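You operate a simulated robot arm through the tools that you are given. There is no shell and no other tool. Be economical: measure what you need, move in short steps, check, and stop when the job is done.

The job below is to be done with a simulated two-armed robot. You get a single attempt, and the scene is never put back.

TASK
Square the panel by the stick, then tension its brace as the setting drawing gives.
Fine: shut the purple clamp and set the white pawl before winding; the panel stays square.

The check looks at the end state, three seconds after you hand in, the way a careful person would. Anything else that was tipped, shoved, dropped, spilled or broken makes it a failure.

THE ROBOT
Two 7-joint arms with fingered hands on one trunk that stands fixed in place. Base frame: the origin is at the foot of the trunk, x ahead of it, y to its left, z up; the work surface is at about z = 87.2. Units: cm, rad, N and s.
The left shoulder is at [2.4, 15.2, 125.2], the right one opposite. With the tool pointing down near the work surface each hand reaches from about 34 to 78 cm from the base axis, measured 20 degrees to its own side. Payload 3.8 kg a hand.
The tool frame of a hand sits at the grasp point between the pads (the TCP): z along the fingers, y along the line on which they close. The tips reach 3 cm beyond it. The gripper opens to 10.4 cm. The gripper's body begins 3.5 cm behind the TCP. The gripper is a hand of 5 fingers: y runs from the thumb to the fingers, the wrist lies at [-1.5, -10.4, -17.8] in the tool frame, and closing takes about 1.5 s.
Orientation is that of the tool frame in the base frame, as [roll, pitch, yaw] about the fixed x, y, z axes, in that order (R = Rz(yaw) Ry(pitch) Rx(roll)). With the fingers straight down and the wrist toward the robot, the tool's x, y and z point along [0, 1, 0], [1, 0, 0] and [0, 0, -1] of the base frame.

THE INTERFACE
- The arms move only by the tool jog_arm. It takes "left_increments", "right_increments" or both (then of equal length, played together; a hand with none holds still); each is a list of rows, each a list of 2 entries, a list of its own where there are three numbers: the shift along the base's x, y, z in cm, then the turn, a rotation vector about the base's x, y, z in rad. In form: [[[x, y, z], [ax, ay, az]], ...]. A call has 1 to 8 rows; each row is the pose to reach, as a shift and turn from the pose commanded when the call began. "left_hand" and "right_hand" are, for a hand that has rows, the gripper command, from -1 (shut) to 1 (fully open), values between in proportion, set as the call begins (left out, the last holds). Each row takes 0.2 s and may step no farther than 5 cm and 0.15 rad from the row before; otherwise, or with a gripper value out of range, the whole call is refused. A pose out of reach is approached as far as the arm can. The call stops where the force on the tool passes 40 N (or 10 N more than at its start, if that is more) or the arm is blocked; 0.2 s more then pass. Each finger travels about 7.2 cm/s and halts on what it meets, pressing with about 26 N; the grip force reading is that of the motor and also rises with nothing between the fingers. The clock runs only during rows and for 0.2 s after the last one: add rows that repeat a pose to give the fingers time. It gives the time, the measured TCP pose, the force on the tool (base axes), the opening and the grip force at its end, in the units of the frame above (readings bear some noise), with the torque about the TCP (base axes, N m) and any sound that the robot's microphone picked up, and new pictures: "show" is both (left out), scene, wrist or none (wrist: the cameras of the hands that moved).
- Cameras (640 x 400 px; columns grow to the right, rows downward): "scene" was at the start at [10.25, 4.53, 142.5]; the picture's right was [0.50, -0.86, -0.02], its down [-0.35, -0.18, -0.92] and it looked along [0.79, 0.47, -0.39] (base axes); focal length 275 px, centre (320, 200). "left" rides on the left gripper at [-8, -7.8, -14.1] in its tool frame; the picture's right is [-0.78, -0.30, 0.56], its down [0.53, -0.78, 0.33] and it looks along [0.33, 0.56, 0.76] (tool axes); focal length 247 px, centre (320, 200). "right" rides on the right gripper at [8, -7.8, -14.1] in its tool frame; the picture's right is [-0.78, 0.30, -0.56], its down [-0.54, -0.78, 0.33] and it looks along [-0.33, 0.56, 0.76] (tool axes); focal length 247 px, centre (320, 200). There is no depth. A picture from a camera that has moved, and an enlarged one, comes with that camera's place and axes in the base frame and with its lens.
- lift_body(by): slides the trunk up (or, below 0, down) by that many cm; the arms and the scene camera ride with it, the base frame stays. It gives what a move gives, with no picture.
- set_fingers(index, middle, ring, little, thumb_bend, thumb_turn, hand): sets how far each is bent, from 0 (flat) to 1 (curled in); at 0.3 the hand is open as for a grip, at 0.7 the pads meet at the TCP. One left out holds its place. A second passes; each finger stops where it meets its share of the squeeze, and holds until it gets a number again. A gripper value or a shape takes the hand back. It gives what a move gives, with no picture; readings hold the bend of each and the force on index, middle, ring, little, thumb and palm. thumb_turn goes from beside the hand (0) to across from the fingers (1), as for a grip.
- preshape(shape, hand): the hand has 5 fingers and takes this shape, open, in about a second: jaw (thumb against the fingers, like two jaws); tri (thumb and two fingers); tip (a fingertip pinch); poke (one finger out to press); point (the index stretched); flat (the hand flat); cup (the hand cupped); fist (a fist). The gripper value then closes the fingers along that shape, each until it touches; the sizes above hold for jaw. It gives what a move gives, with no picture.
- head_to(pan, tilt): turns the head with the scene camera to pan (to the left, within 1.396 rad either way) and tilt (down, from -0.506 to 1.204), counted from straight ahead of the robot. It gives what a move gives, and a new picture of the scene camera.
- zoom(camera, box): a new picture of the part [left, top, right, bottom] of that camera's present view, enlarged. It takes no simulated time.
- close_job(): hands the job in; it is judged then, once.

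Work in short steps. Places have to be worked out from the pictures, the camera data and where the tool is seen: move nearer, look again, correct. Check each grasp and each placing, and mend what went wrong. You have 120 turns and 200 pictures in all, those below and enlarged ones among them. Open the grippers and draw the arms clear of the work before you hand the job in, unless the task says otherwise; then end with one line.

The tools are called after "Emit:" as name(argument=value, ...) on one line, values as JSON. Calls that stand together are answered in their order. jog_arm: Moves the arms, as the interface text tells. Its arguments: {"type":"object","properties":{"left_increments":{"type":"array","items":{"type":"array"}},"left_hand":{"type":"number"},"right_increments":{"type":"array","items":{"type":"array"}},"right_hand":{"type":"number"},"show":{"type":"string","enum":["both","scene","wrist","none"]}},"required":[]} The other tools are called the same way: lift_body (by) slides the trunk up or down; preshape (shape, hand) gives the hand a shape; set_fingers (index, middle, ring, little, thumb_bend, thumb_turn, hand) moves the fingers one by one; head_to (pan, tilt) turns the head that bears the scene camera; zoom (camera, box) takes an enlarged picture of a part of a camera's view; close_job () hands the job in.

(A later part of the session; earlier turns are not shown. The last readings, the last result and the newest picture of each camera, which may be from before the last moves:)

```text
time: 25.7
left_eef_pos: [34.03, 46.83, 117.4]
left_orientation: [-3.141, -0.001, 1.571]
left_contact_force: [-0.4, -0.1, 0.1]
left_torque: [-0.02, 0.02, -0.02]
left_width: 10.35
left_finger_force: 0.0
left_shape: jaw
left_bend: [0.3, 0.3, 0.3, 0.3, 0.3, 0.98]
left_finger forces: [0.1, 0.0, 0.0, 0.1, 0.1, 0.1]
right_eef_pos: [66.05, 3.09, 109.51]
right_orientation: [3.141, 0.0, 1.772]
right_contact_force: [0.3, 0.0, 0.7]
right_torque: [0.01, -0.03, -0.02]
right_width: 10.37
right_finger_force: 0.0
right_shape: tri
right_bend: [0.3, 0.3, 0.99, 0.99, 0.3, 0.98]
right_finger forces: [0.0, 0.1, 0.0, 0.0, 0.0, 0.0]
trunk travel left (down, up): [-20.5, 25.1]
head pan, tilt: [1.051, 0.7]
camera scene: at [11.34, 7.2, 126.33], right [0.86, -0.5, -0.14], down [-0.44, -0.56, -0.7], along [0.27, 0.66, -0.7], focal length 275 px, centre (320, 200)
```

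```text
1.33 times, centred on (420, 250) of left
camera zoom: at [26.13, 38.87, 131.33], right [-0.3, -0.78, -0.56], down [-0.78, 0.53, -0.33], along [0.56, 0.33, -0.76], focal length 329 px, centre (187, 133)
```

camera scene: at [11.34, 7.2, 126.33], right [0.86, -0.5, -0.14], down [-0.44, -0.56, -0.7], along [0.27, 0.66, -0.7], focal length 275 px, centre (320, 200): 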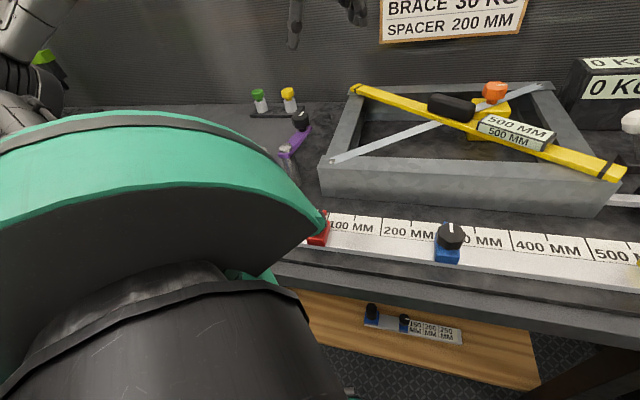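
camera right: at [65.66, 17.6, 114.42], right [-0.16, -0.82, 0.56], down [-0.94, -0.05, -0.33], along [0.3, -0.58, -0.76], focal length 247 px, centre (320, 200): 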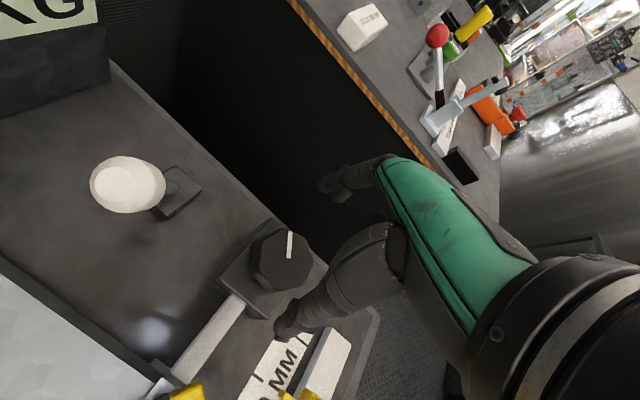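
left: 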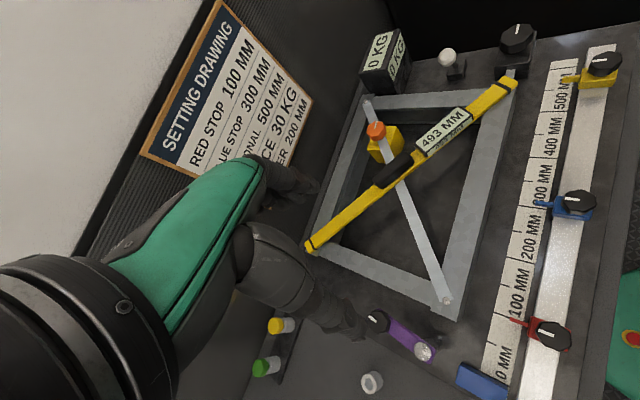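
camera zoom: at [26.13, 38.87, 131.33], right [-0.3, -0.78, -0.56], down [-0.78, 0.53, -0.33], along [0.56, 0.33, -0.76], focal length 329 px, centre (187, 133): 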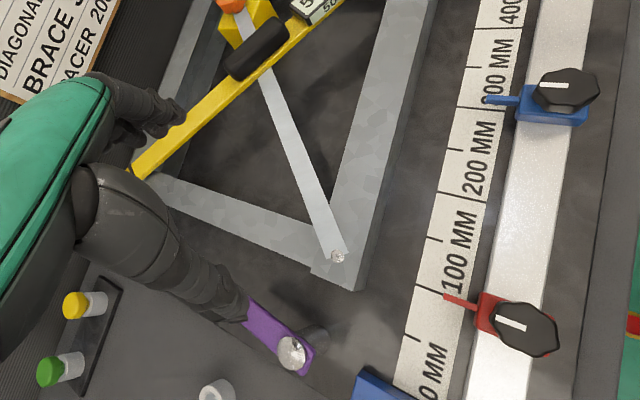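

The clamp post is near (24.4,51.5), its knob near (30.6,56.4,98), and the rail corner bolt near (30.3,44.4,95). It should swing about 85° clockwise onto the rail, so I'll make a closed three-finger pusher and place it behind the knob.

Emit:
preshape(hand="left", shape="tri")

Emit:
jog_arm(left_increments=[[[-1.5, 4, -1], [0, 0, 0]], [[-3, 8, -2], [0, 0, 0]], [[-5, 12, -3], [0, 0, 0]], [[-7, 15.5, -5], [0, 0, 0]], [[-7, 15.5, -9], [0, 0, 0]], [[-7, 15.5, -9], [0, 0, 0]], [[-7, 15.5, -9], [0, 0, 0]], [[-7, 15.5, -9], [0, 0, 0]]], left_hand=-1)

```text
time: 26.6
left_eef_pos: [33.91, 46.81, 117.22]
left_orientation: [-3.141, 0.0, 1.571]
left_contact_force: [0.7, -1.0, -0.1]
left_torque: [0.01, 0.01, 0.01]
left_width: 10.39
left_finger_force: 0.0
left_shape: tri
left_bend: [0.3, 0.3, 0.99, 0.99, 0.3, 0.98]
left_finger forces: [0.1, 0.1, 0.0, 0.0, 0.1, 0.1]
right_eef_pos: [66.07, 3.02, 109.46]
right_orientation: [3.14, 0.0, 1.772]
right_contact_force: [1.1, -0.3, 0.0]
right_torque: [0.02, 0.0, 0.0]
right_width: 10.37
right_finger_force: 0.1
right_shape: tri
right_bend: [0.3, 0.3, 0.99, 0.99, 0.3, 0.98]
right_finger forces: [0.0, 0.0, 0.0, 0.0, 0.1, 0.1]
trunk travel left (down, up): [-20.5, 25.1]
head pan, tilt: [1.051, 0.7]
```

```text
time: 28.4
left_eef_pos: [27.05, 62.37, 108.14]
left_orientation: [3.141, -0.001, 1.57]
left_contact_force: [-0.4, -0.1, -0.2]
left_torque: [-0.03, -0.01, -0.01]
left_width: 0.0
left_finger_force: 25.9
left_shape: tri
left_bend: [0.7, 0.7, 1.0, 1.0, 0.46, 1.0]
left_finger forces: [0.0, 0.1, 0.0, 0.0, 0.0, 0.0]
right_eef_pos: [66.15, 3.03, 109.62]
right_orientation: [-3.141, -0.002, 1.773]
right_contact_force: [-1.3, -0.3, 1.0]
right_torque: [0.02, 0.0, 0.0]
right_width: 10.35
right_finger_force: 0.0
right_shape: tri
right_bend: [0.3, 0.3, 0.99, 0.99, 0.3, 0.98]
right_finger forces: [0.0, 0.0, 0.0, 0.0, 0.0, 0.0]
trunk travel left (down, up): [-20.5, 25.1]
head pan, tilt: [1.051, 0.7]
camera scene: at [11.35, 7.21, 126.33], right [0.86, -0.5, -0.14], down [-0.44, -0.56, -0.7], along [0.27, 0.66, -0.7], focal length 275 px, centre (320, 200)
camera left: at [19.14, 54.39, 122.18], right [-0.3, -0.78, -0.56], down [-0.78, 0.53, -0.33], along [0.56, 0.33, -0.76], focal length 247 px, centre (320, 200)
```

scene: 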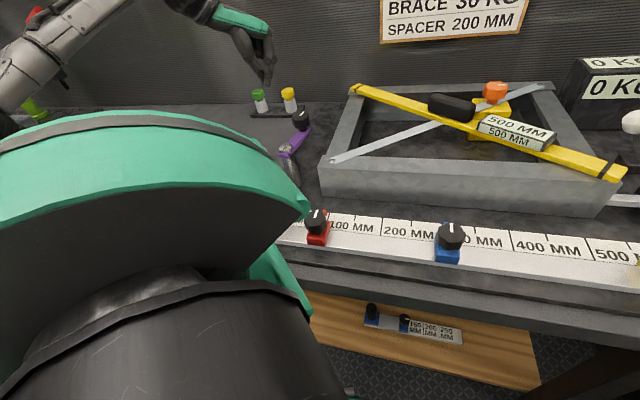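
left: 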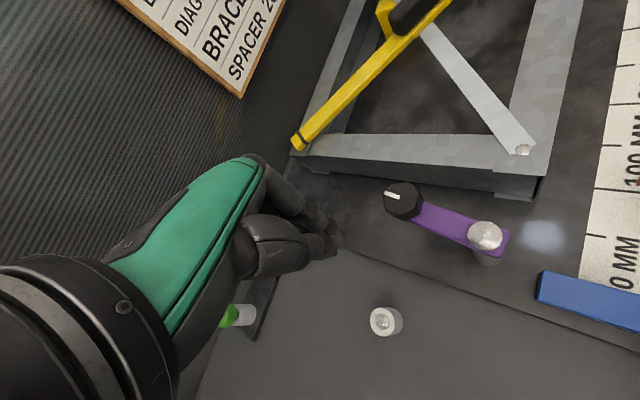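

The wrist view refines the knob to (30.8,56.1) and the pivot to (24.5,51.9). I'll descend beside the knob, then start the arc and watch the force.

Emit:
jog_arm(left_increments=[[[0, 0, -4], [0, 0, 0]], [[0, 0, -8.3], [0, 0, 0]], [[1.8, -3.3, -8.3], [0, 0, 0]], [[3.7, -4.9, -8.3], [0, 0, 0]], [[3.7, -4.9, -8.3], [0, 0, 0]]])

```text
time: 29.6
left_eef_pos: [30.51, 57.25, 99.98]
left_orientation: [3.14, 0.002, 1.571]
left_contact_force: [0.6, 0.2, 0.4]
left_torque: [0.01, 0.0, -0.03]
left_width: 0.0
left_finger_force: 25.8
left_shape: tri
left_bend: [0.7, 0.7, 1.0, 1.0, 0.46, 1.0]
left_finger forces: [0.0, 0.1, 0.0, 0.0, 0.0, 0.0]
right_eef_pos: [66.07, 3.04, 109.51]
right_orientation: [3.14, 0.001, 1.771]
right_contact_force: [0.0, -0.7, 0.0]
right_torque: [-0.03, -0.02, -0.02]
right_width: 10.39
right_finger_force: 0.0
right_shape: tri
right_bend: [0.3, 0.3, 0.99, 0.99, 0.3, 0.98]
right_finger forces: [0.0, 0.0, 0.1, 0.0, 0.0, 0.0]
trunk travel left (down, up): [-20.5, 25.1]
head pan, tilt: [1.051, 0.7]
camera scene: at [11.32, 7.23, 126.33], right [0.86, -0.5, -0.14], down [-0.44, -0.56, -0.7], along [0.27, 0.66, -0.7], focal length 275 px, centre (320, 200)
camera left: at [22.72, 49.32, 114.15], right [-0.3, -0.78, -0.56], down [-0.78, 0.53, -0.33], along [0.56, 0.33, -0.76], focal length 247 px, centre (320, 200)
```

scene: 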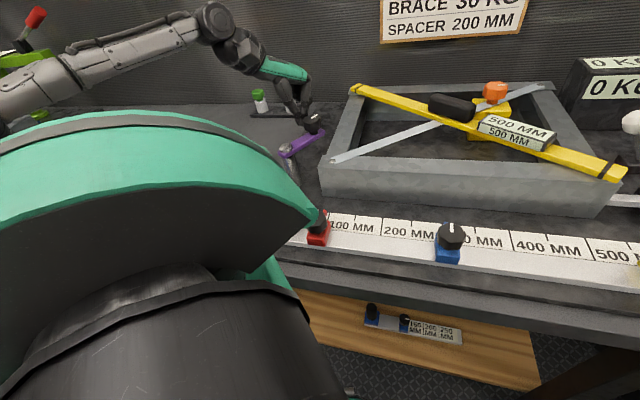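
left: 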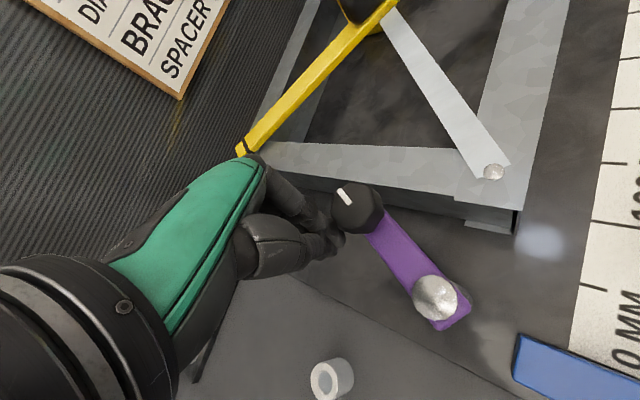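

The arm swings freely with the push. I'll continue along the arc.

Emit:
jog_arm(left_increments=[[[0.9, -0.9, 0], [0, 0, 0]], [[1.6, -1.9, 0], [0, 0, 0]], [[2.1, -3.0, 0], [0, 0, 0]], [[2.3, -4.2, 0], [0, 0, 0]], [[2.35, -5.4, 0], [0, 0, 0]], [[2.25, -6.6, 0], [0, 0, 0]], [[2.0, -7.6, 0], [0, 0, 0]]])

```text
time: 31.2
left_eef_pos: [32.68, 49.89, 99.97]
left_orientation: [3.14, -0.001, 1.573]
left_contact_force: [0.9, -0.5, 0.0]
left_torque: [0.02, 0.0, 0.01]
left_width: 0.01
left_finger_force: 26.1
left_shape: tri
left_bend: [0.7, 0.7, 1.0, 1.0, 0.46, 1.0]
left_finger forces: [0.0, 0.0, 0.1, 0.1, 0.0, 0.0]
right_eef_pos: [66.08, 2.96, 109.56]
right_orientation: [-3.14, 0.0, 1.77]
right_contact_force: [0.3, 0.1, -0.5]
right_torque: [-0.01, 0.0, 0.01]
right_width: 10.39
right_finger_force: 0.0
right_shape: tri
right_bend: [0.3, 0.3, 0.99, 0.99, 0.3, 0.98]
right_finger forces: [0.0, 0.1, 0.1, 0.0, 0.1, 0.1]
trunk travel left (down, up): [-20.5, 25.1]
head pan, tilt: [1.051, 0.7]
camera scene: at [11.33, 7.17, 126.33], right [0.86, -0.5, -0.14], down [-0.44, -0.56, -0.7], along [0.27, 0.66, -0.7], focal length 275 px, centre (320, 200)
camera left: at [24.9, 41.85, 114.03], right [-0.3, -0.78, -0.56], down [-0.78, 0.53, -0.33], along [0.56, 0.33, -0.76], focal length 247 px, centre (320, 200)
```

scene: 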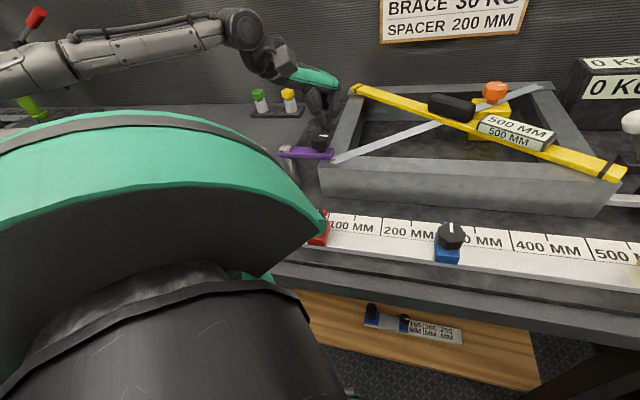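
left: 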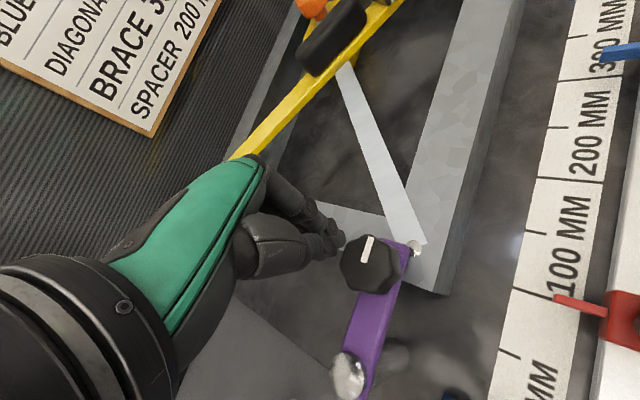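

The clamp arm is now about perpendicular to the rail and over it. I'll push gently further along the tangent to find the end stop.

Emit:
jog_arm(left_increments=[[[-0.3, -0.3, 0], [0, 0, 0]], [[-0.6, -0.6, 0], [0, 0, 0]], [[-0.9, -0.9, 0], [0, 0, 0]], [[-1.2, -1.2, 0], [0, 0, 0]]])

```text
time: 32.2
left_eef_pos: [31.75, 48.94, 99.86]
left_orientation: [3.138, -0.003, 1.574]
left_contact_force: [13.6, 14.6, 6.1]
left_torque: [-0.02, 0.03, -0.02]
left_width: 0.0
left_finger_force: 26.2
left_shape: tri
left_bend: [0.7, 0.7, 1.0, 1.0, 0.46, 1.0]
left_finger forces: [0.0, 0.0, 0.0, 0.0, 22.6, 0.1]
right_eef_pos: [66.26, 3.3, 109.46]
right_orientation: [-3.14, 0.003, 1.77]
right_contact_force: [0.6, -0.4, 0.7]
right_torque: [-0.01, -0.01, -0.03]
right_width: 10.37
right_finger_force: 0.1
right_shape: tri
right_bend: [0.3, 0.3, 0.99, 0.99, 0.3, 0.98]
right_finger forces: [0.1, 0.0, 0.1, 0.0, 0.0, 0.0]
trunk travel left (down, up): [-20.5, 25.1]
head pan, tilt: [1.051, 0.7]
camera scene: at [11.61, 7.47, 126.3], right [0.86, -0.5, -0.14], down [-0.44, -0.56, -0.7], along [0.27, 0.66, -0.7], focal length 275 px, centre (320, 200)
camera left: at [23.91, 41.01, 113.93], right [-0.29, -0.78, -0.56], down [-0.78, 0.53, -0.33], along [0.56, 0.34, -0.76], focal length 247 px, centre (320, 200)
```

scene: 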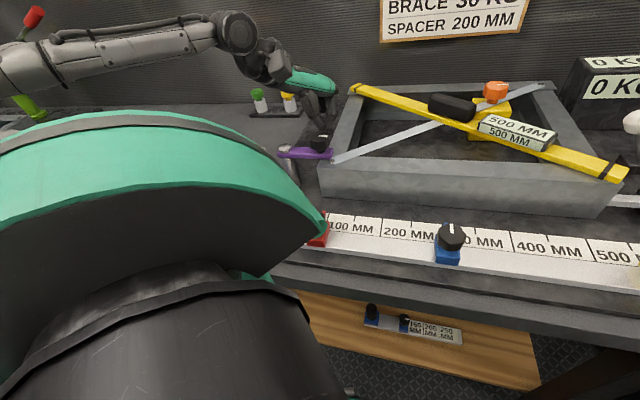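
left: 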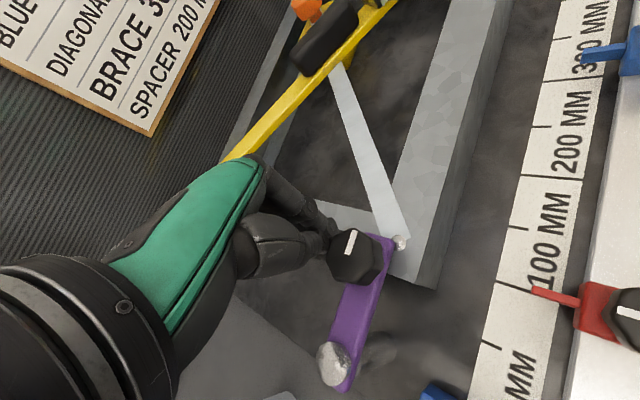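

The stop is reached at about 20 N. I'll back off and look closely at the clamp from the wrist camera.

Emit:
jog_arm(left_increments=[[[1.5, 1.5, 0.5], [0, 0, 0]], [[3, 3.5, 3], [0, 0, 0]], [[1, 3, 7], [0, 0, 0]], [[-3, 2.5, 8], [0, 0, 0]], [[-7, 2, 8], [0, 0, 0]]], left_hand=1)

Emit:
zoom(camera="scene", box=[250, 80, 410, 200])

```text
time: 33.4
left_eef_pos: [24.43, 50.63, 108.0]
left_orientation: [3.141, 0.0, 1.571]
left_contact_force: [0.4, 0.2, 0.7]
left_torque: [0.03, -0.03, 0.0]
left_width: 10.41
left_finger_force: 0.0
left_shape: tri
left_bend: [0.3, 0.3, 0.99, 0.99, 0.3, 0.98]
left_finger forces: [0.1, 0.0, 0.1, 0.0, 0.0, 0.1]
right_eef_pos: [65.91, 2.92, 109.54]
right_orientation: [-3.141, 0.001, 1.771]
right_contact_force: [-0.2, -0.3, -0.8]
right_torque: [0.0, 0.01, 0.01]
right_width: 10.37
right_finger_force: 0.0
right_shape: tri
right_bend: [0.3, 0.3, 0.99, 0.99, 0.3, 0.98]
right_finger forces: [0.0, 0.0, 0.1, 0.0, 0.0, 0.0]
trunk travel left (down, up): [-20.5, 25.1]
head pan, tilt: [1.051, 0.7]
camera scene: at [11.24, 7.2, 126.34], right [0.86, -0.5, -0.14], down [-0.44, -0.56, -0.7], along [0.27, 0.66, -0.7], focal length 275 px, centre (320, 200)
camera left: at [16.5, 42.7, 122.12], right [-0.3, -0.78, -0.56], down [-0.78, 0.54, -0.33], along [0.56, 0.33, -0.76], focal length 247 px, centre (320, 200)
```

scene: 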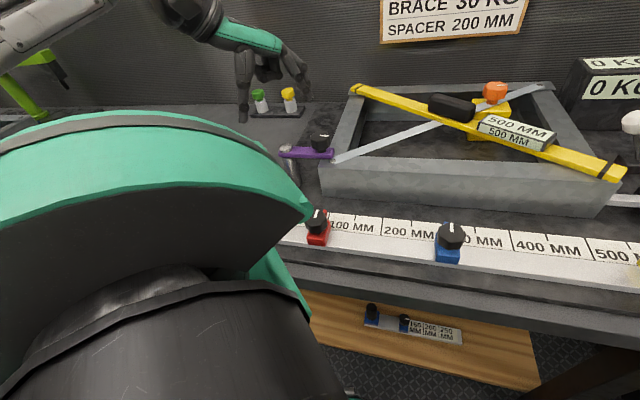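
left: 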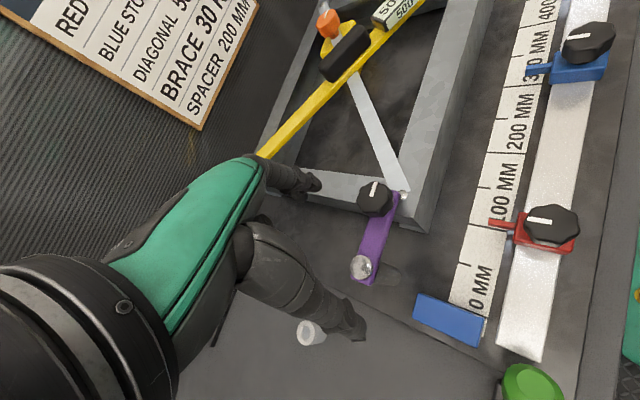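

```text
3.33 times, centred on (330, 140) of scene
camera zoom: at [11.24, 7.2, 126.34], right [0.86, -0.5, -0.14], down [-0.44, -0.56, -0.7], along [0.27, 0.66, -0.7], focal length 916 px, centre (287, 400)
```

zoom: 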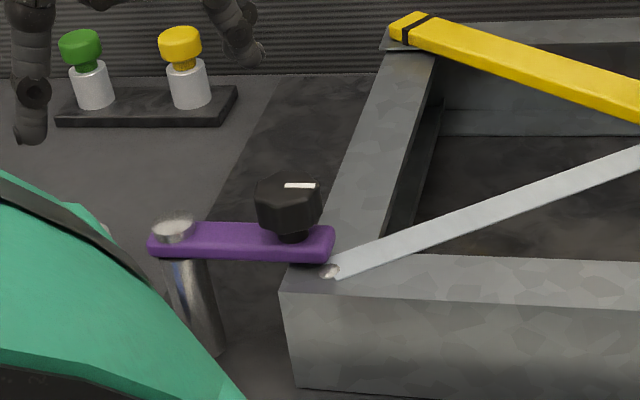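

The arm tip sits over the rail and the stop is hard. I can't tell whether the knob also screws down, so I'll grip it and twist gently clockwise. If it's rigid with the arm, the stop will simply resist.

Emit:
jog_arm(left_increments=[[[2.8, -2, 0], [0, 0, 0]], [[5.5, -3.9, 0], [0, 0, 0]], [[5.5, -3.9, -4], [0, 0, 0]], [[5.5, -3.9, -8.4], [0, 0, 0]], [[5.5, -3.9, -8.4], [0, 0, 0]]], show="wrist")

Emit:
jog_arm(left_increments=[[[0, 0, 0], [0, 0, 0]], [[0, 0, 0], [0, 0, 0]], [[0, 0, 0], [0, 0, 0]], [[0, 0, 0], [0, 0, 0]], [[0, 0, 0], [0, 0, 0]], [[0, 0, 0], [0, 0, 0]], [[0, 0, 0], [0, 0, 0]]], left_hand=-1, show="wrist")

```text
time: 34.6
left_eef_pos: [30.06, 46.57, 99.45]
left_orientation: [-3.139, 0.002, 1.574]
left_contact_force: [0.1, -0.5, -0.7]
left_torque: [0.01, 0.01, 0.01]
left_width: 10.4
left_finger_force: 0.0
left_shape: tri
left_bend: [0.3, 0.3, 0.99, 0.99, 0.3, 0.98]
left_finger forces: [0.0, 0.0, 0.0, 0.1, 0.0, 0.1]
right_eef_pos: [66.05, 3.07, 109.64]
right_orientation: [3.141, -0.001, 1.771]
right_contact_force: [0.4, -0.1, -0.3]
right_torque: [0.01, 0.02, 0.01]
right_width: 10.37
right_finger_force: 0.0
right_shape: tri
right_bend: [0.3, 0.3, 0.99, 0.99, 0.3, 0.98]
right_finger forces: [0.0, 0.0, 0.1, 0.0, 0.1, 0.0]
trunk travel left (down, up): [-20.5, 25.1]
head pan, tilt: [1.051, 0.7]
camera left: at [22.17, 38.69, 113.46], right [-0.3, -0.78, -0.56], down [-0.78, 0.53, -0.33], along [0.56, 0.33, -0.76], focal length 247 px, centre (320, 200)
```

left: 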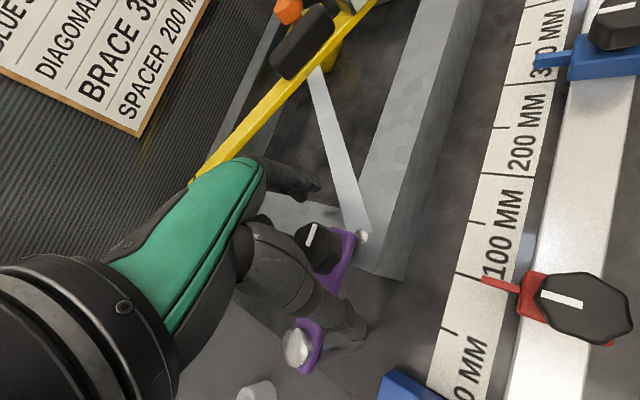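

```text
time: 36.2
left_eef_pos: [30.16, 46.68, 99.41]
left_orientation: [-3.14, 0.003, 1.572]
left_contact_force: [-1.4, -0.8, -7.9]
left_torque: [-0.09, -0.25, -0.03]
left_width: 2.64
left_finger_force: 25.5
left_shape: tri
left_bend: [0.73, 0.6, 1.0, 1.0, 0.74, 1.0]
left_finger forces: [11.4, 11.2, 0.1, 0.1, 23.6, 0.1]
right_eef_pos: [66.07, 3.02, 109.48]
right_orientation: [3.141, 0.001, 1.773]
right_contact_force: [-0.1, 0.6, 0.9]
right_torque: [0.02, -0.01, 0.05]
right_width: 10.36
right_finger_force: 0.1
right_shape: tri
right_bend: [0.3, 0.3, 0.99, 0.99, 0.3, 0.98]
right_finger forces: [0.0, 0.0, 0.1, 0.0, 0.0, 0.0]
trunk travel left (down, up): [-20.5, 25.1]
head pan, tilt: [1.051, 0.7]
camera left: at [22.19, 38.76, 113.44], right [-0.3, -0.78, -0.56], down [-0.78, 0.53, -0.33], along [0.55, 0.33, -0.76], focal length 247 px, centre (320, 200)
```

left: 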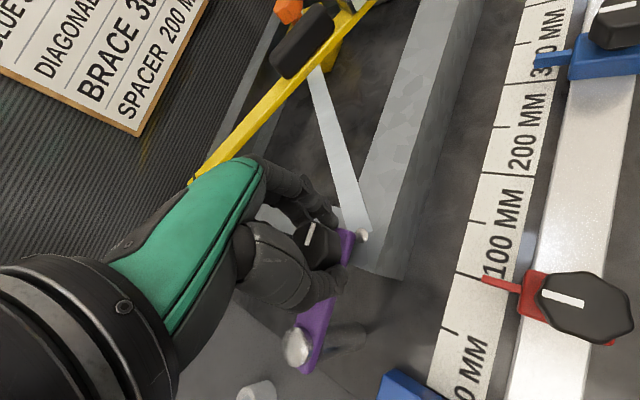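

The knob is gripped. I'll twist it clockwise 0.45 rad and watch.

Emit:
jog_arm(left_increments=[[[0, 0, 0], [0, 0, -0.1]], [[0, 0, 0], [0, 0, -0.2]], [[0, 0, 0], [0, 0, -0.3]], [[0, 0, 0], [0, 0, -0.4]], [[0, 0, 0], [0, 0, -0.45]]], show="wrist")

```text
time: 37.4
left_eef_pos: [29.98, 47.11, 99.35]
left_orientation: [-3.141, 0.003, 1.12]
left_contact_force: [-0.4, 6.0, -12.6]
left_torque: [0.26, -0.26, 0.37]
left_width: 2.48
left_finger_force: 26.0
left_shape: tri
left_bend: [0.73, 0.63, 1.0, 1.0, 0.74, 0.95]
left_finger forces: [12.7, 21.7, 0.1, 0.0, 26.5, 0.0]
right_eef_pos: [66.18, 3.28, 109.46]
right_orientation: [-3.139, 0.001, 1.77]
right_contact_force: [0.7, 0.0, 0.5]
right_torque: [0.01, 0.01, -0.02]
right_width: 10.39
right_finger_force: 0.1
right_shape: tri
right_bend: [0.3, 0.3, 0.99, 0.99, 0.3, 0.98]
right_finger forces: [0.0, 0.0, 0.0, 0.1, 0.0, 0.0]
trunk travel left (down, up): [-20.5, 25.1]
head pan, tilt: [1.051, 0.7]
camera left: at [19.5, 43.22, 113.44], right [-0.6, -0.57, -0.56], down [-0.47, 0.82, -0.33], along [0.65, 0.06, -0.76], focal length 247 px, centre (320, 200)
```

left: 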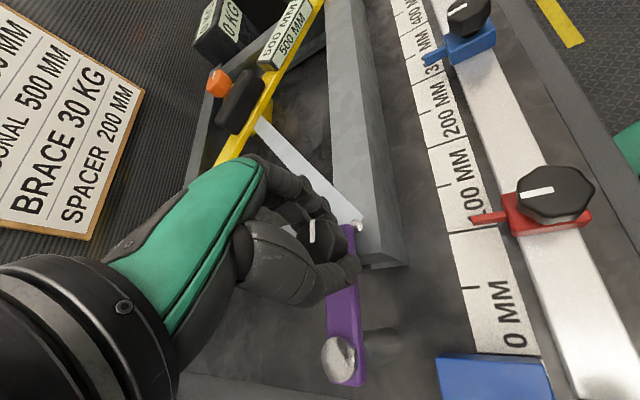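

The pointer stayed aligned with the arm under 0.37 N·m, so the knob is just the handle and the clamp is at its shut stop. I'll untwist, release and lift off.

Emit:
jog_arm(left_increments=[[[0, 0, 0], [0, 0, 0.12]], [[0, 0, 0], [0, 0, 0.12]]], left_hand=1, show="none")

Emit:
jog_arm(left_increments=[[[0, 0, 0], [0, 0, 0]], [[0, 0, 0], [0, 0, 0]], [[0, 0, 4], [0, 0, 0]], [[0, 0, 8], [0, 0, 0]], [[0, 0, 12], [0, 0, 0.1]], [[0, 0, 15], [0, 0, 0.2]]], show="wrist")

Emit:
head_to(pan=0.4, tilt=0.45)

```text
time: 38.0
left_eef_pos: [30.2, 46.68, 99.7]
left_orientation: [3.141, 0.002, 1.241]
left_contact_force: [-0.6, -0.1, -0.9]
left_torque: [-0.03, -0.01, 0.03]
left_width: 10.37
left_finger_force: 0.0
left_shape: tri
left_bend: [0.3, 0.3, 0.99, 0.99, 0.3, 0.98]
left_finger forces: [0.1, 0.0, 0.1, 0.1, 0.1, 0.0]
right_eef_pos: [66.16, 3.08, 109.55]
right_orientation: [-3.139, 0.0, 1.77]
right_contact_force: [0.3, -0.4, -0.2]
right_torque: [-0.02, 0.03, -0.02]
right_width: 10.37
right_finger_force: 0.1
right_shape: tri
right_bend: [0.3, 0.3, 0.99, 0.99, 0.3, 0.98]
right_finger forces: [0.0, 0.1, 0.0, 0.0, 0.0, 0.0]
trunk travel left (down, up): [-20.5, 25.1]
head pan, tilt: [1.051, 0.7]
```

```text
time: 39.4
left_eef_pos: [29.85, 46.74, 114.89]
left_orientation: [-3.141, -0.001, 1.444]
left_contact_force: [0.7, 0.2, 0.1]
left_torque: [0.0, -0.04, -0.02]
left_width: 10.38
left_finger_force: 0.1
left_shape: tri
left_bend: [0.3, 0.3, 0.99, 0.99, 0.3, 0.98]
left_finger forces: [0.1, 0.0, 0.0, 0.0, 0.1, 0.0]
right_eef_pos: [66.07, 2.96, 109.55]
right_orientation: [3.141, -0.001, 1.77]
right_contact_force: [-0.2, -0.2, -0.8]
right_torque: [-0.01, -0.01, 0.0]
right_width: 10.37
right_finger_force: 0.1
right_shape: tri
right_bend: [0.3, 0.3, 0.99, 0.99, 0.3, 0.98]
right_finger forces: [0.0, 0.1, 0.1, 0.0, 0.0, 0.0]
trunk travel left (down, up): [-20.5, 25.1]
head pan, tilt: [1.051, 0.7]
camera left: at [21.08, 39.81, 128.9], right [-0.39, -0.73, -0.56], down [-0.7, 0.63, -0.33], along [0.59, 0.26, -0.76], focal length 247 px, centre (320, 200)
```

left: 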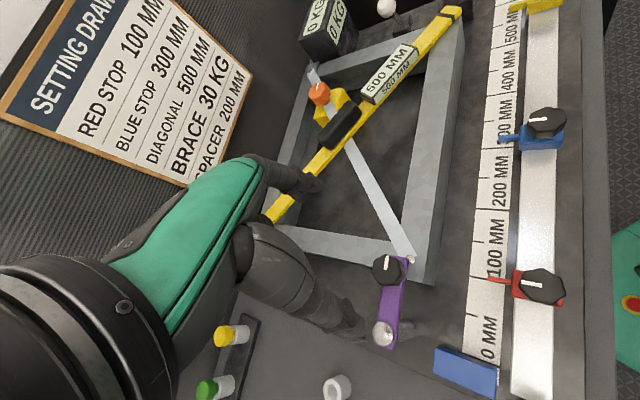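

```text
time: 40.4
left_eef_pos: [29.87, 46.94, 114.9]
left_orientation: [-3.141, 0.0, 1.443]
left_contact_force: [0.0, -0.6, -0.4]
left_torque: [0.0, 0.01, -0.02]
left_width: 10.39
left_finger_force: 0.0
left_shape: tri
left_bend: [0.3, 0.3, 0.99, 0.99, 0.3, 0.98]
left_finger forces: [0.0, 0.1, 0.1, 0.0, 0.1, 0.1]
right_eef_pos: [66.15, 3.04, 109.49]
right_orientation: [-3.141, 0.0, 1.774]
right_contact_force: [-0.3, -0.8, -0.2]
right_torque: [-0.01, 0.01, 0.01]
right_width: 10.38
right_finger_force: 0.1
right_shape: tri
right_bend: [0.3, 0.3, 0.99, 0.99, 0.3, 0.98]
right_finger forces: [0.0, 0.1, 0.0, 0.0, 0.0, 0.1]
trunk travel left (down, up): [-20.5, 25.1]
head pan, tilt: [0.4, 0.45]
camera scene: at [15.9, 3.42, 127.81], right [0.38, -0.92, -0.06], down [-0.54, -0.17, -0.82], along [0.75, 0.35, -0.57], focal length 275 px, centre (320, 200)
```

scene: 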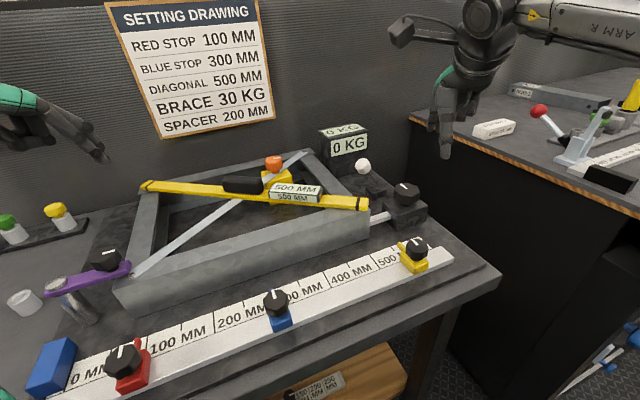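

The clamp is shut and the display still reads 500. Now the pawl: I'll move the right hand toward it for a closer look.

Emit:
jog_arm(right_increments=[[[0, 3, 0], [0, 0, -0.1]], [[0, 6, 0], [0, 0, -0.2]], [[0, 8, 0], [0, 0, -0.2]]], show="wrist")

Emit:
zoom(camera="scene", box=[310, 110, 450, 240])

```text
time: 41.2
left_eef_pos: [29.82, 46.82, 114.78]
left_orientation: [-3.141, 0.0, 1.441]
left_contact_force: [0.8, -0.4, -0.1]
left_torque: [0.02, 0.02, 0.01]
left_width: 10.37
left_finger_force: 0.0
left_shape: tri
left_bend: [0.3, 0.3, 0.99, 0.99, 0.3, 0.98]
left_finger forces: [0.0, 0.0, 0.0, 0.0, 0.0, 0.1]
right_eef_pos: [66.01, 11.1, 109.77]
right_orientation: [3.14, 0.0, 1.569]
right_contact_force: [0.4, 0.0, 0.2]
right_torque: [-0.01, -0.04, 0.02]
right_width: 10.39
right_finger_force: 0.0
right_shape: tri
right_bend: [0.3, 0.3, 0.99, 0.99, 0.3, 0.98]
right_finger forces: [0.0, 0.0, 0.0, 0.0, 0.0, 0.1]
trunk travel left (down, up): [-20.5, 25.1]
head pan, tilt: [0.4, 0.45]
camera right: at [58.4, 18.94, 123.75], right [0.3, -0.78, 0.56], down [-0.78, -0.53, -0.33], along [0.56, -0.34, -0.76], focal length 247 px, centre (320, 200)
```

right: 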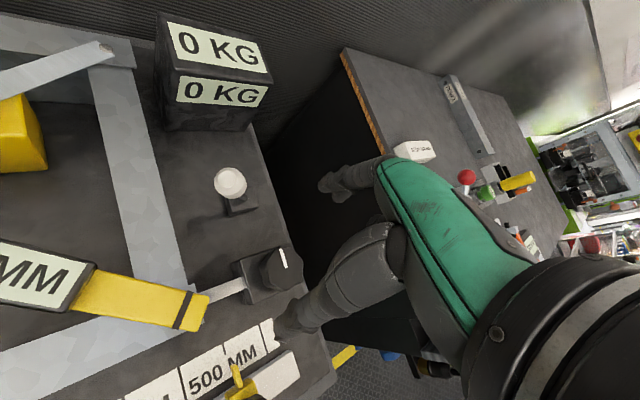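

```text
3.08 times, centred on (380, 175) of scene
camera zoom: at [15.89, 3.44, 127.81], right [0.38, -0.92, -0.06], down [-0.54, -0.17, -0.82], along [0.75, 0.35, -0.57], focal length 845 px, centre (135, 277)
```

zoom: 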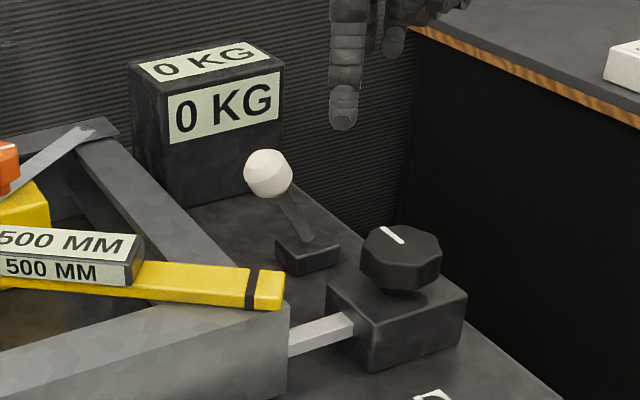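

The ball is at (73.2,18.3,96.5) and its pivot at (75.4,15.3,88.5), leaning toward the panel, so setting it should mean tipping it right. The left arm reaches this straight ahead, so I'll withdraw the right hand and bring the left one over high and closed.

Emit:
jog_arm(right_increments=[[[-3, -3.5, 1], [0, 0, 0]], [[-6, -7, 2], [0, 0, 0]], [[-9, -10.5, 3], [0, 0, 0]], [[-12, -14, 4], [0, 0, 0]], [[-15, -17, 5], [0, 0, 0]], [[-18, -20, 6], [0, 0, 0]], [[-21, -23, 6], [0, 0, 0]], [[-21, -23, 6], [0, 0, 0]]], left_increments=[[[3.8, -2.3, 0], [0, 0, 0]], [[7.6, -4.6, 0], [0, 0, 0]], [[11.4, -7, 0], [0, 0, 0]], [[15.2, -9.3, 0], [0, 0, 0.1]], [[19, -11.6, 0], [0, 0, 0.13]], [[22.8, -14, 0], [0, 0, 0.13]], [[26.6, -16.3, 0], [0, 0, 0.13]], [[30.4, -18.6, 0], [0, 0, 0.13]]], left_hand=-1, show="none")

Emit:
jog_arm(left_increments=[[[3, -2, 0], [0, 0, 0]], [[6, -4, -1], [0, 0, 0]], [[9.3, -5.3, -3], [0, 0, 0]], [[9.3, -5.3, -6], [0, 0, 0]], [[9.3, -5.3, -6], [0, 0, 0]]])

```text
time: 43.0
left_eef_pos: [60.58, 28.06, 114.51]
left_orientation: [-3.14, -0.003, 1.574]
left_contact_force: [0.1, -0.3, -0.3]
left_torque: [0.0, 0.01, -0.02]
left_width: 0.0
left_finger_force: 26.0
left_shape: tri
left_bend: [0.7, 0.7, 1.0, 1.0, 0.46, 1.0]
left_finger forces: [0.0, 0.0, 0.0, 0.0, 0.0, 0.0]
right_eef_pos: [45.21, -11.87, 115.72]
right_orientation: [-3.141, 0.0, 1.571]
right_contact_force: [0.5, -0.4, 0.0]
right_torque: [0.0, 0.05, 0.03]
right_width: 10.37
right_finger_force: 0.1
right_shape: tri
right_bend: [0.3, 0.3, 0.99, 0.99, 0.3, 0.98]
right_finger forces: [0.1, 0.1, 0.0, 0.0, 0.1, 0.0]
trunk travel left (down, up): [-20.5, 25.1]
head pan, tilt: [0.4, 0.45]
```

```text
time: 44.2
left_eef_pos: [69.8, 22.68, 108.5]
left_orientation: [-3.141, -0.001, 1.574]
left_contact_force: [-0.1, -0.3, 0.1]
left_torque: [-0.01, -0.02, -0.01]
left_width: 0.01
left_finger_force: 26.0
left_shape: tri
left_bend: [0.7, 0.7, 1.0, 1.0, 0.46, 1.0]
left_finger forces: [0.0, 0.0, 0.0, 0.1, 0.1, 0.0]
right_eef_pos: [44.95, -11.93, 115.66]
right_orientation: [3.141, -0.001, 1.571]
right_contact_force: [0.1, 0.3, 0.4]
right_torque: [0.02, -0.04, -0.01]
right_width: 10.39
right_finger_force: 0.1
right_shape: tri
right_bend: [0.3, 0.3, 0.99, 0.99, 0.3, 0.98]
right_finger forces: [0.1, 0.0, 0.0, 0.0, 0.0, 0.0]
trunk travel left (down, up): [-20.5, 25.1]
head pan, tilt: [0.4, 0.45]
camera scene: at [15.89, 3.38, 127.82], right [0.38, -0.92, -0.06], down [-0.54, -0.17, -0.82], along [0.75, 0.35, -0.57], focal length 275 px, centre (320, 200)
camera left: at [61.99, 14.69, 122.55], right [-0.3, -0.78, -0.56], down [-0.78, 0.53, -0.33], along [0.56, 0.33, -0.76], focal length 247 px, centre (320, 200)
```

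scene: 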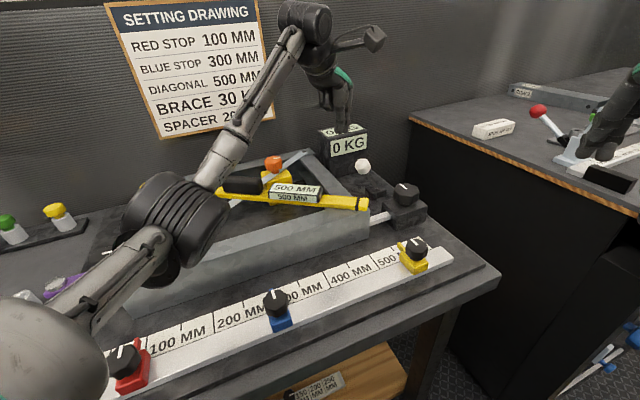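
left: 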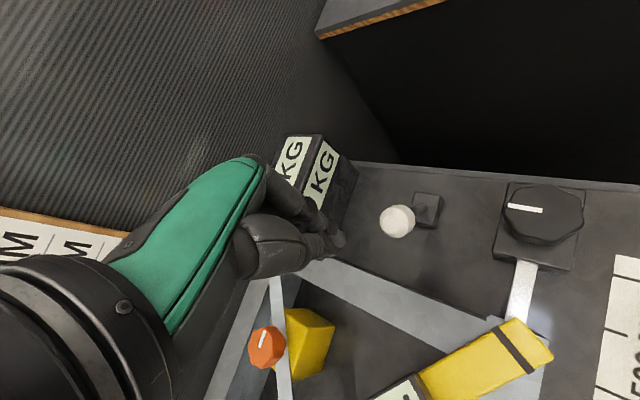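

The ball is at (72.9,18.3), and the load box's face is some 10 cm clear of the hand. I'll descend and push the ball along (0.64,−0.77).

Emit:
jog_arm(left_increments=[[[0, 0, -4], [0, 0, 0]], [[0, 0, -8], [0, 0, 0]], [[0, 0, -10], [0, 0, 0]], [[1.3, -1.55, -10], [0, 0, 0]], [[2, -2.3, -10], [0, 0, 0]], [[2.6, -3.1, -10], [0, 0, 0]], [[3.2, -3.85, -10], [0, 0, 0]], [[3.85, -4.6, -10], [0, 0, 0]]])

```text
time: 46.0
left_eef_pos: [73.64, 18.25, 98.51]
left_orientation: [-3.141, 0.001, 1.57]
left_contact_force: [-1.6, 0.2, 0.3]
left_torque: [0.01, 0.0, 0.01]
left_width: 0.0
left_finger_force: 26.1
left_shape: tri
left_bend: [0.7, 0.7, 1.0, 1.0, 0.46, 1.0]
left_finger forces: [0.0, 0.0, 0.0, 0.0, 0.0, 0.0]
right_eef_pos: [44.84, -11.98, 115.77]
right_orientation: [3.14, 0.0, 1.57]
right_contact_force: [0.0, 0.0, 0.1]
right_torque: [-0.03, 0.01, -0.01]
right_width: 10.4
right_finger_force: 0.2
right_shape: tri
right_bend: [0.3, 0.3, 0.99, 0.99, 0.3, 0.98]
right_finger forces: [0.0, 0.0, 0.0, 0.0, 0.1, 0.1]
trunk travel left (down, up): [-20.5, 25.1]
head pan, tilt: [0.4, 0.45]
camera scene: at [15.92, 3.37, 127.81], right [0.38, -0.92, -0.06], down [-0.54, -0.17, -0.82], along [0.75, 0.35, -0.57], focal length 275 px, centre (320, 200)
camera left: at [65.78, 10.23, 112.6], right [-0.3, -0.78, -0.56], down [-0.78, 0.53, -0.33], along [0.56, 0.33, -0.76], focal length 247 px, centre (320, 200)
```

scene: 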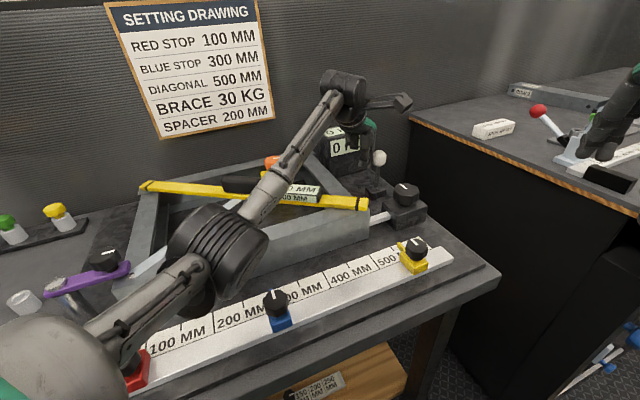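
left: 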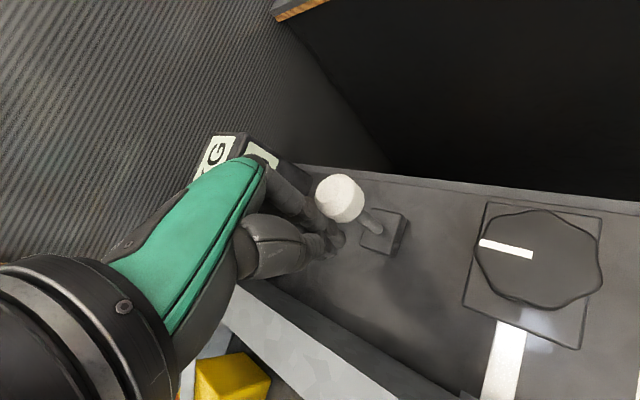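

The lever is upright now and moving freely. I'll continue the push to the far side until it stops.

Emit:
jog_arm(left_increments=[[[0.5, -0.6, 0], [0, 0, 0]], [[1, -1.2, 0], [0, 0, 0]], [[1.5, -1.9, 0], [0, 0, 0]], [[2, -2.5, 0], [0, 0, 0]], [[2.5, -3.1, 0], [0, 0, 0]], [[3, -3.7, 0], [0, 0, 0]]])

Emit:
zoom(camera="scene", box=[310, 110, 450, 240])

```text
time: 47.4
left_eef_pos: [76.45, 14.97, 98.59]
left_orientation: [3.141, 0.001, 1.575]
left_contact_force: [-9.8, 8.7, -0.1]
left_torque: [0.15, 0.16, -0.02]
left_width: 0.0
left_finger_force: 25.8
left_shape: tri
left_bend: [0.7, 0.7, 1.0, 1.0, 0.46, 1.0]
left_finger forces: [0.0, 0.0, 0.1, 0.1, 0.0, 0.1]
right_eef_pos: [44.83, -11.71, 115.87]
right_orientation: [3.138, 0.002, 1.572]
right_contact_force: [-0.2, -0.1, -0.8]
right_torque: [0.01, 0.03, 0.01]
right_width: 10.38
right_finger_force: 0.2
right_shape: tri
right_bend: [0.3, 0.3, 0.99, 0.99, 0.3, 0.98]
right_finger forces: [0.0, 0.0, 0.0, 0.1, 0.0, 0.0]
trunk travel left (down, up): [-20.5, 25.1]
head pan, tilt: [0.4, 0.45]
camera scene: at [15.64, 3.65, 127.84], right [0.39, -0.92, -0.06], down [-0.54, -0.17, -0.82], along [0.75, 0.35, -0.57], focal length 275 px, centre (320, 200)
camera left: at [68.54, 6.92, 112.63], right [-0.29, -0.78, -0.56], down [-0.78, 0.53, -0.33], along [0.55, 0.34, -0.76], focal length 247 px, centre (320, 200)
```

scene: 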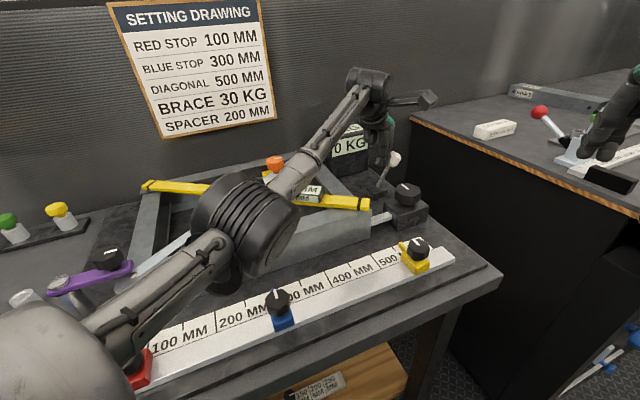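
left: 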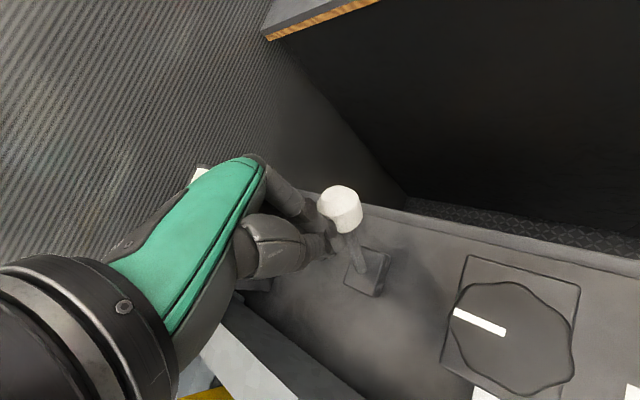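

```text
3.08 times, centred on (380, 175) of scene
camera zoom: at [15.64, 3.65, 127.84], right [0.39, -0.92, -0.06], down [-0.54, -0.17, -0.82], along [0.75, 0.35, -0.57], focal length 845 px, centre (135, 277)
```

zoom: 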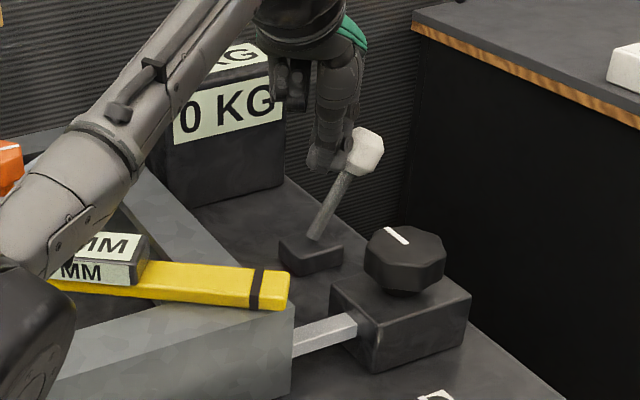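

The lever now leans to the far side and resists, so it's at its stop. I'll retreat the way I came, rise and check.

Emit:
jog_arm(left_increments=[[[-1.5, 1.8, 0], [0, 0, 0]], [[-3.5, 4.2, 1], [0, 0, 0]], [[-5, 6, 4], [0, 0, 0]], [[-7, 7.5, 8], [0, 0, 0]], [[-9, 10, 11], [0, 0, 0]], [[-10, 13, 11], [0, 0, 0]], [[-10.3, 17, 11], [0, 0, 0]], [[-10.3, 21, 11], [0, 0, 0]]], left_hand=1)

Emit:
zoom(camera="scene", box=[240, 110, 450, 240])

```text
time: 49.2
left_eef_pos: [66.07, 35.87, 109.77]
left_orientation: [-3.139, 0.002, 1.571]
left_contact_force: [0.0, 0.3, 0.4]
left_torque: [-0.01, 0.01, 0.05]
left_width: 10.36
left_finger_force: 0.1
left_shape: tri
left_bend: [0.3, 0.3, 0.99, 0.99, 0.3, 0.98]
left_finger forces: [0.1, 0.0, 0.0, 0.1, 0.0, 0.0]
right_eef_pos: [44.93, -11.81, 115.87]
right_orientation: [-3.141, 0.001, 1.571]
right_contact_force: [0.1, 0.0, -0.1]
right_torque: [-0.01, 0.01, 0.0]
right_width: 10.38
right_finger_force: 0.1
right_shape: tri
right_bend: [0.3, 0.3, 0.99, 0.99, 0.3, 0.98]
right_finger forces: [0.1, 0.1, 0.0, 0.1, 0.0, 0.0]
trunk travel left (down, up): [-20.5, 25.1]
head pan, tilt: [0.4, 0.45]
camera scene: at [15.88, 3.51, 127.81], right [0.38, -0.92, -0.06], down [-0.54, -0.17, -0.82], along [0.75, 0.35, -0.57], focal length 275 px, centre (320, 200)
camera left: at [58.25, 27.87, 123.77], right [-0.3, -0.78, -0.56], down [-0.78, 0.53, -0.33], along [0.56, 0.33, -0.76], focal length 247 px, centre (320, 200)
```

scene: 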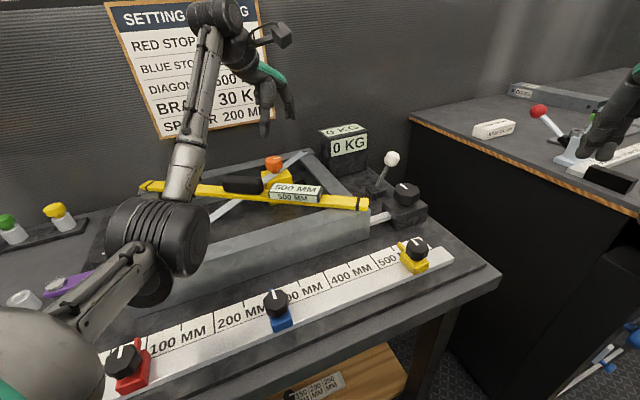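
left: 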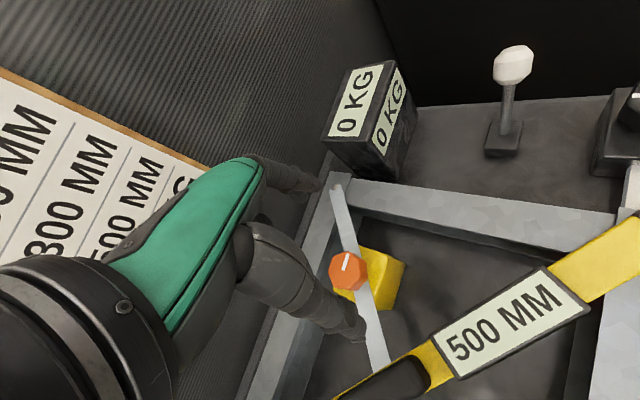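

```text
3.05 times, centred on (345, 175) of scene
camera zoom: at [15.88, 3.51, 127.81], right [0.38, -0.92, -0.06], down [-0.54, -0.17, -0.82], along [0.75, 0.35, -0.57], focal length 837 px, centre (244, 276)
```

zoom: 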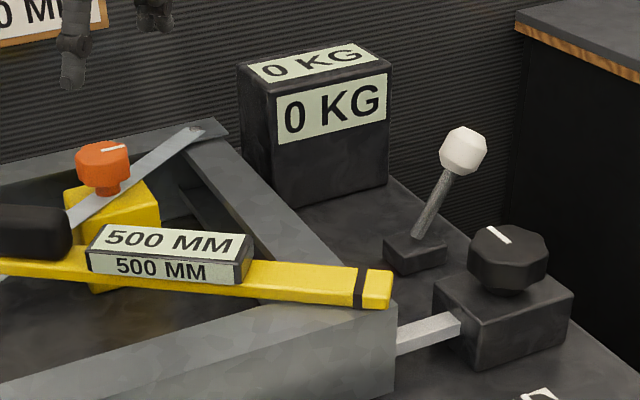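

The pawl leans fully to the other side and the stick still reads 500. The orange knob works out to about (66.6,38.9,98), so I'll descend on it half open, clear of the stick and brace strip.

Emit:
jog_arm(left_increments=[[[0.3, 1.5, -2], [0, 0, 0]], [[0.5, 3, -4], [0, 0, 0]], [[0.5, 3, -7], [0, 0, 0]], [[0.5, 3, -7], [0, 0, 0]]], left_hand=0.45)

Emit:
zoom(camera="scene", box=[210, 100, 370, 220])

```text
time: 50.2
left_eef_pos: [66.7, 38.41, 102.61]
left_orientation: [-3.141, 0.001, 1.571]
left_contact_force: [-0.5, 0.1, -0.2]
left_torque: [-0.01, 0.02, 0.02]
left_width: 7.56
left_finger_force: 0.1
left_shape: tri
left_bend: [0.27, 0.36, 0.99, 0.99, 0.56, 0.99]
left_finger forces: [0.1, 0.1, 0.0, 0.0, 0.0, 0.0]
right_eef_pos: [44.94, -11.79, 115.86]
right_orientation: [-3.141, 0.0, 1.571]
right_contact_force: [0.1, -0.2, 0.2]
right_torque: [-0.01, 0.0, 0.0]
right_width: 10.39
right_finger_force: 0.0
right_shape: tri
right_bend: [0.3, 0.3, 0.99, 0.99, 0.3, 0.98]
right_finger forces: [0.1, 0.0, 0.0, 0.1, 0.0, 0.0]
trunk travel left (down, up): [-20.5, 25.1]
head pan, tilt: [0.4, 0.45]
camera scene: at [15.9, 3.4, 127.82], right [0.38, -0.92, -0.06], down [-0.54, -0.17, -0.82], along [0.75, 0.35, -0.57], focal length 275 px, centre (320, 200)
camera left: at [58.79, 30.56, 116.6], right [-0.3, -0.78, -0.56], down [-0.78, 0.53, -0.33], along [0.56, 0.33, -0.76], focal length 247 px, centre (320, 200)
```

scene: 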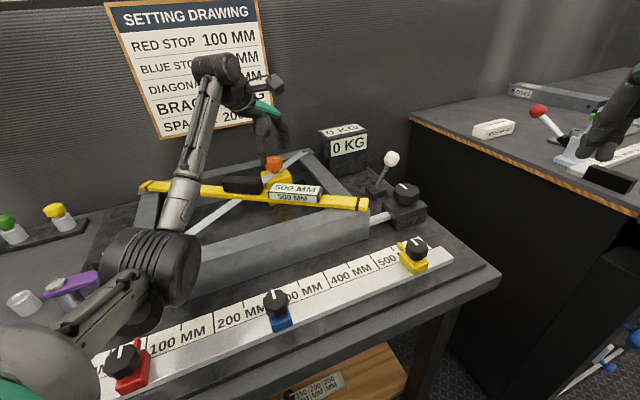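
left: 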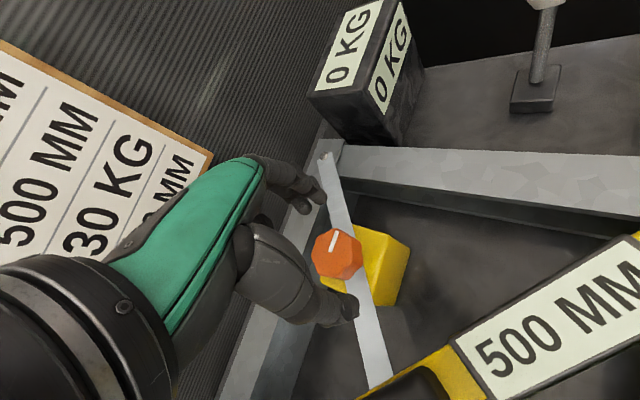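

```text
3.33 times, centred on (290, 160) of scene
camera zoom: at [15.9, 3.4, 127.82], right [0.38, -0.92, -0.06], down [-0.54, -0.17, -0.82], along [0.75, 0.35, -0.57], focal length 916 px, centre (420, 333)
```

zoom: 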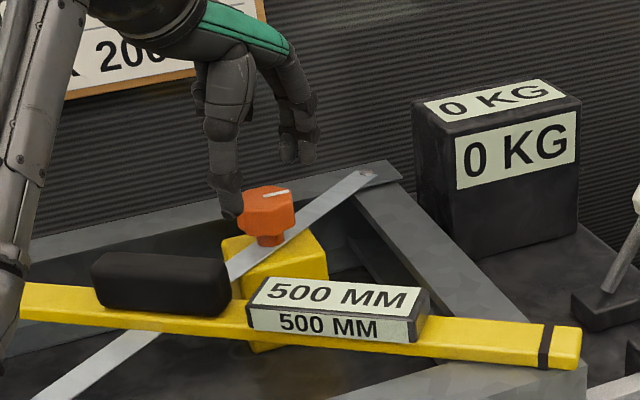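

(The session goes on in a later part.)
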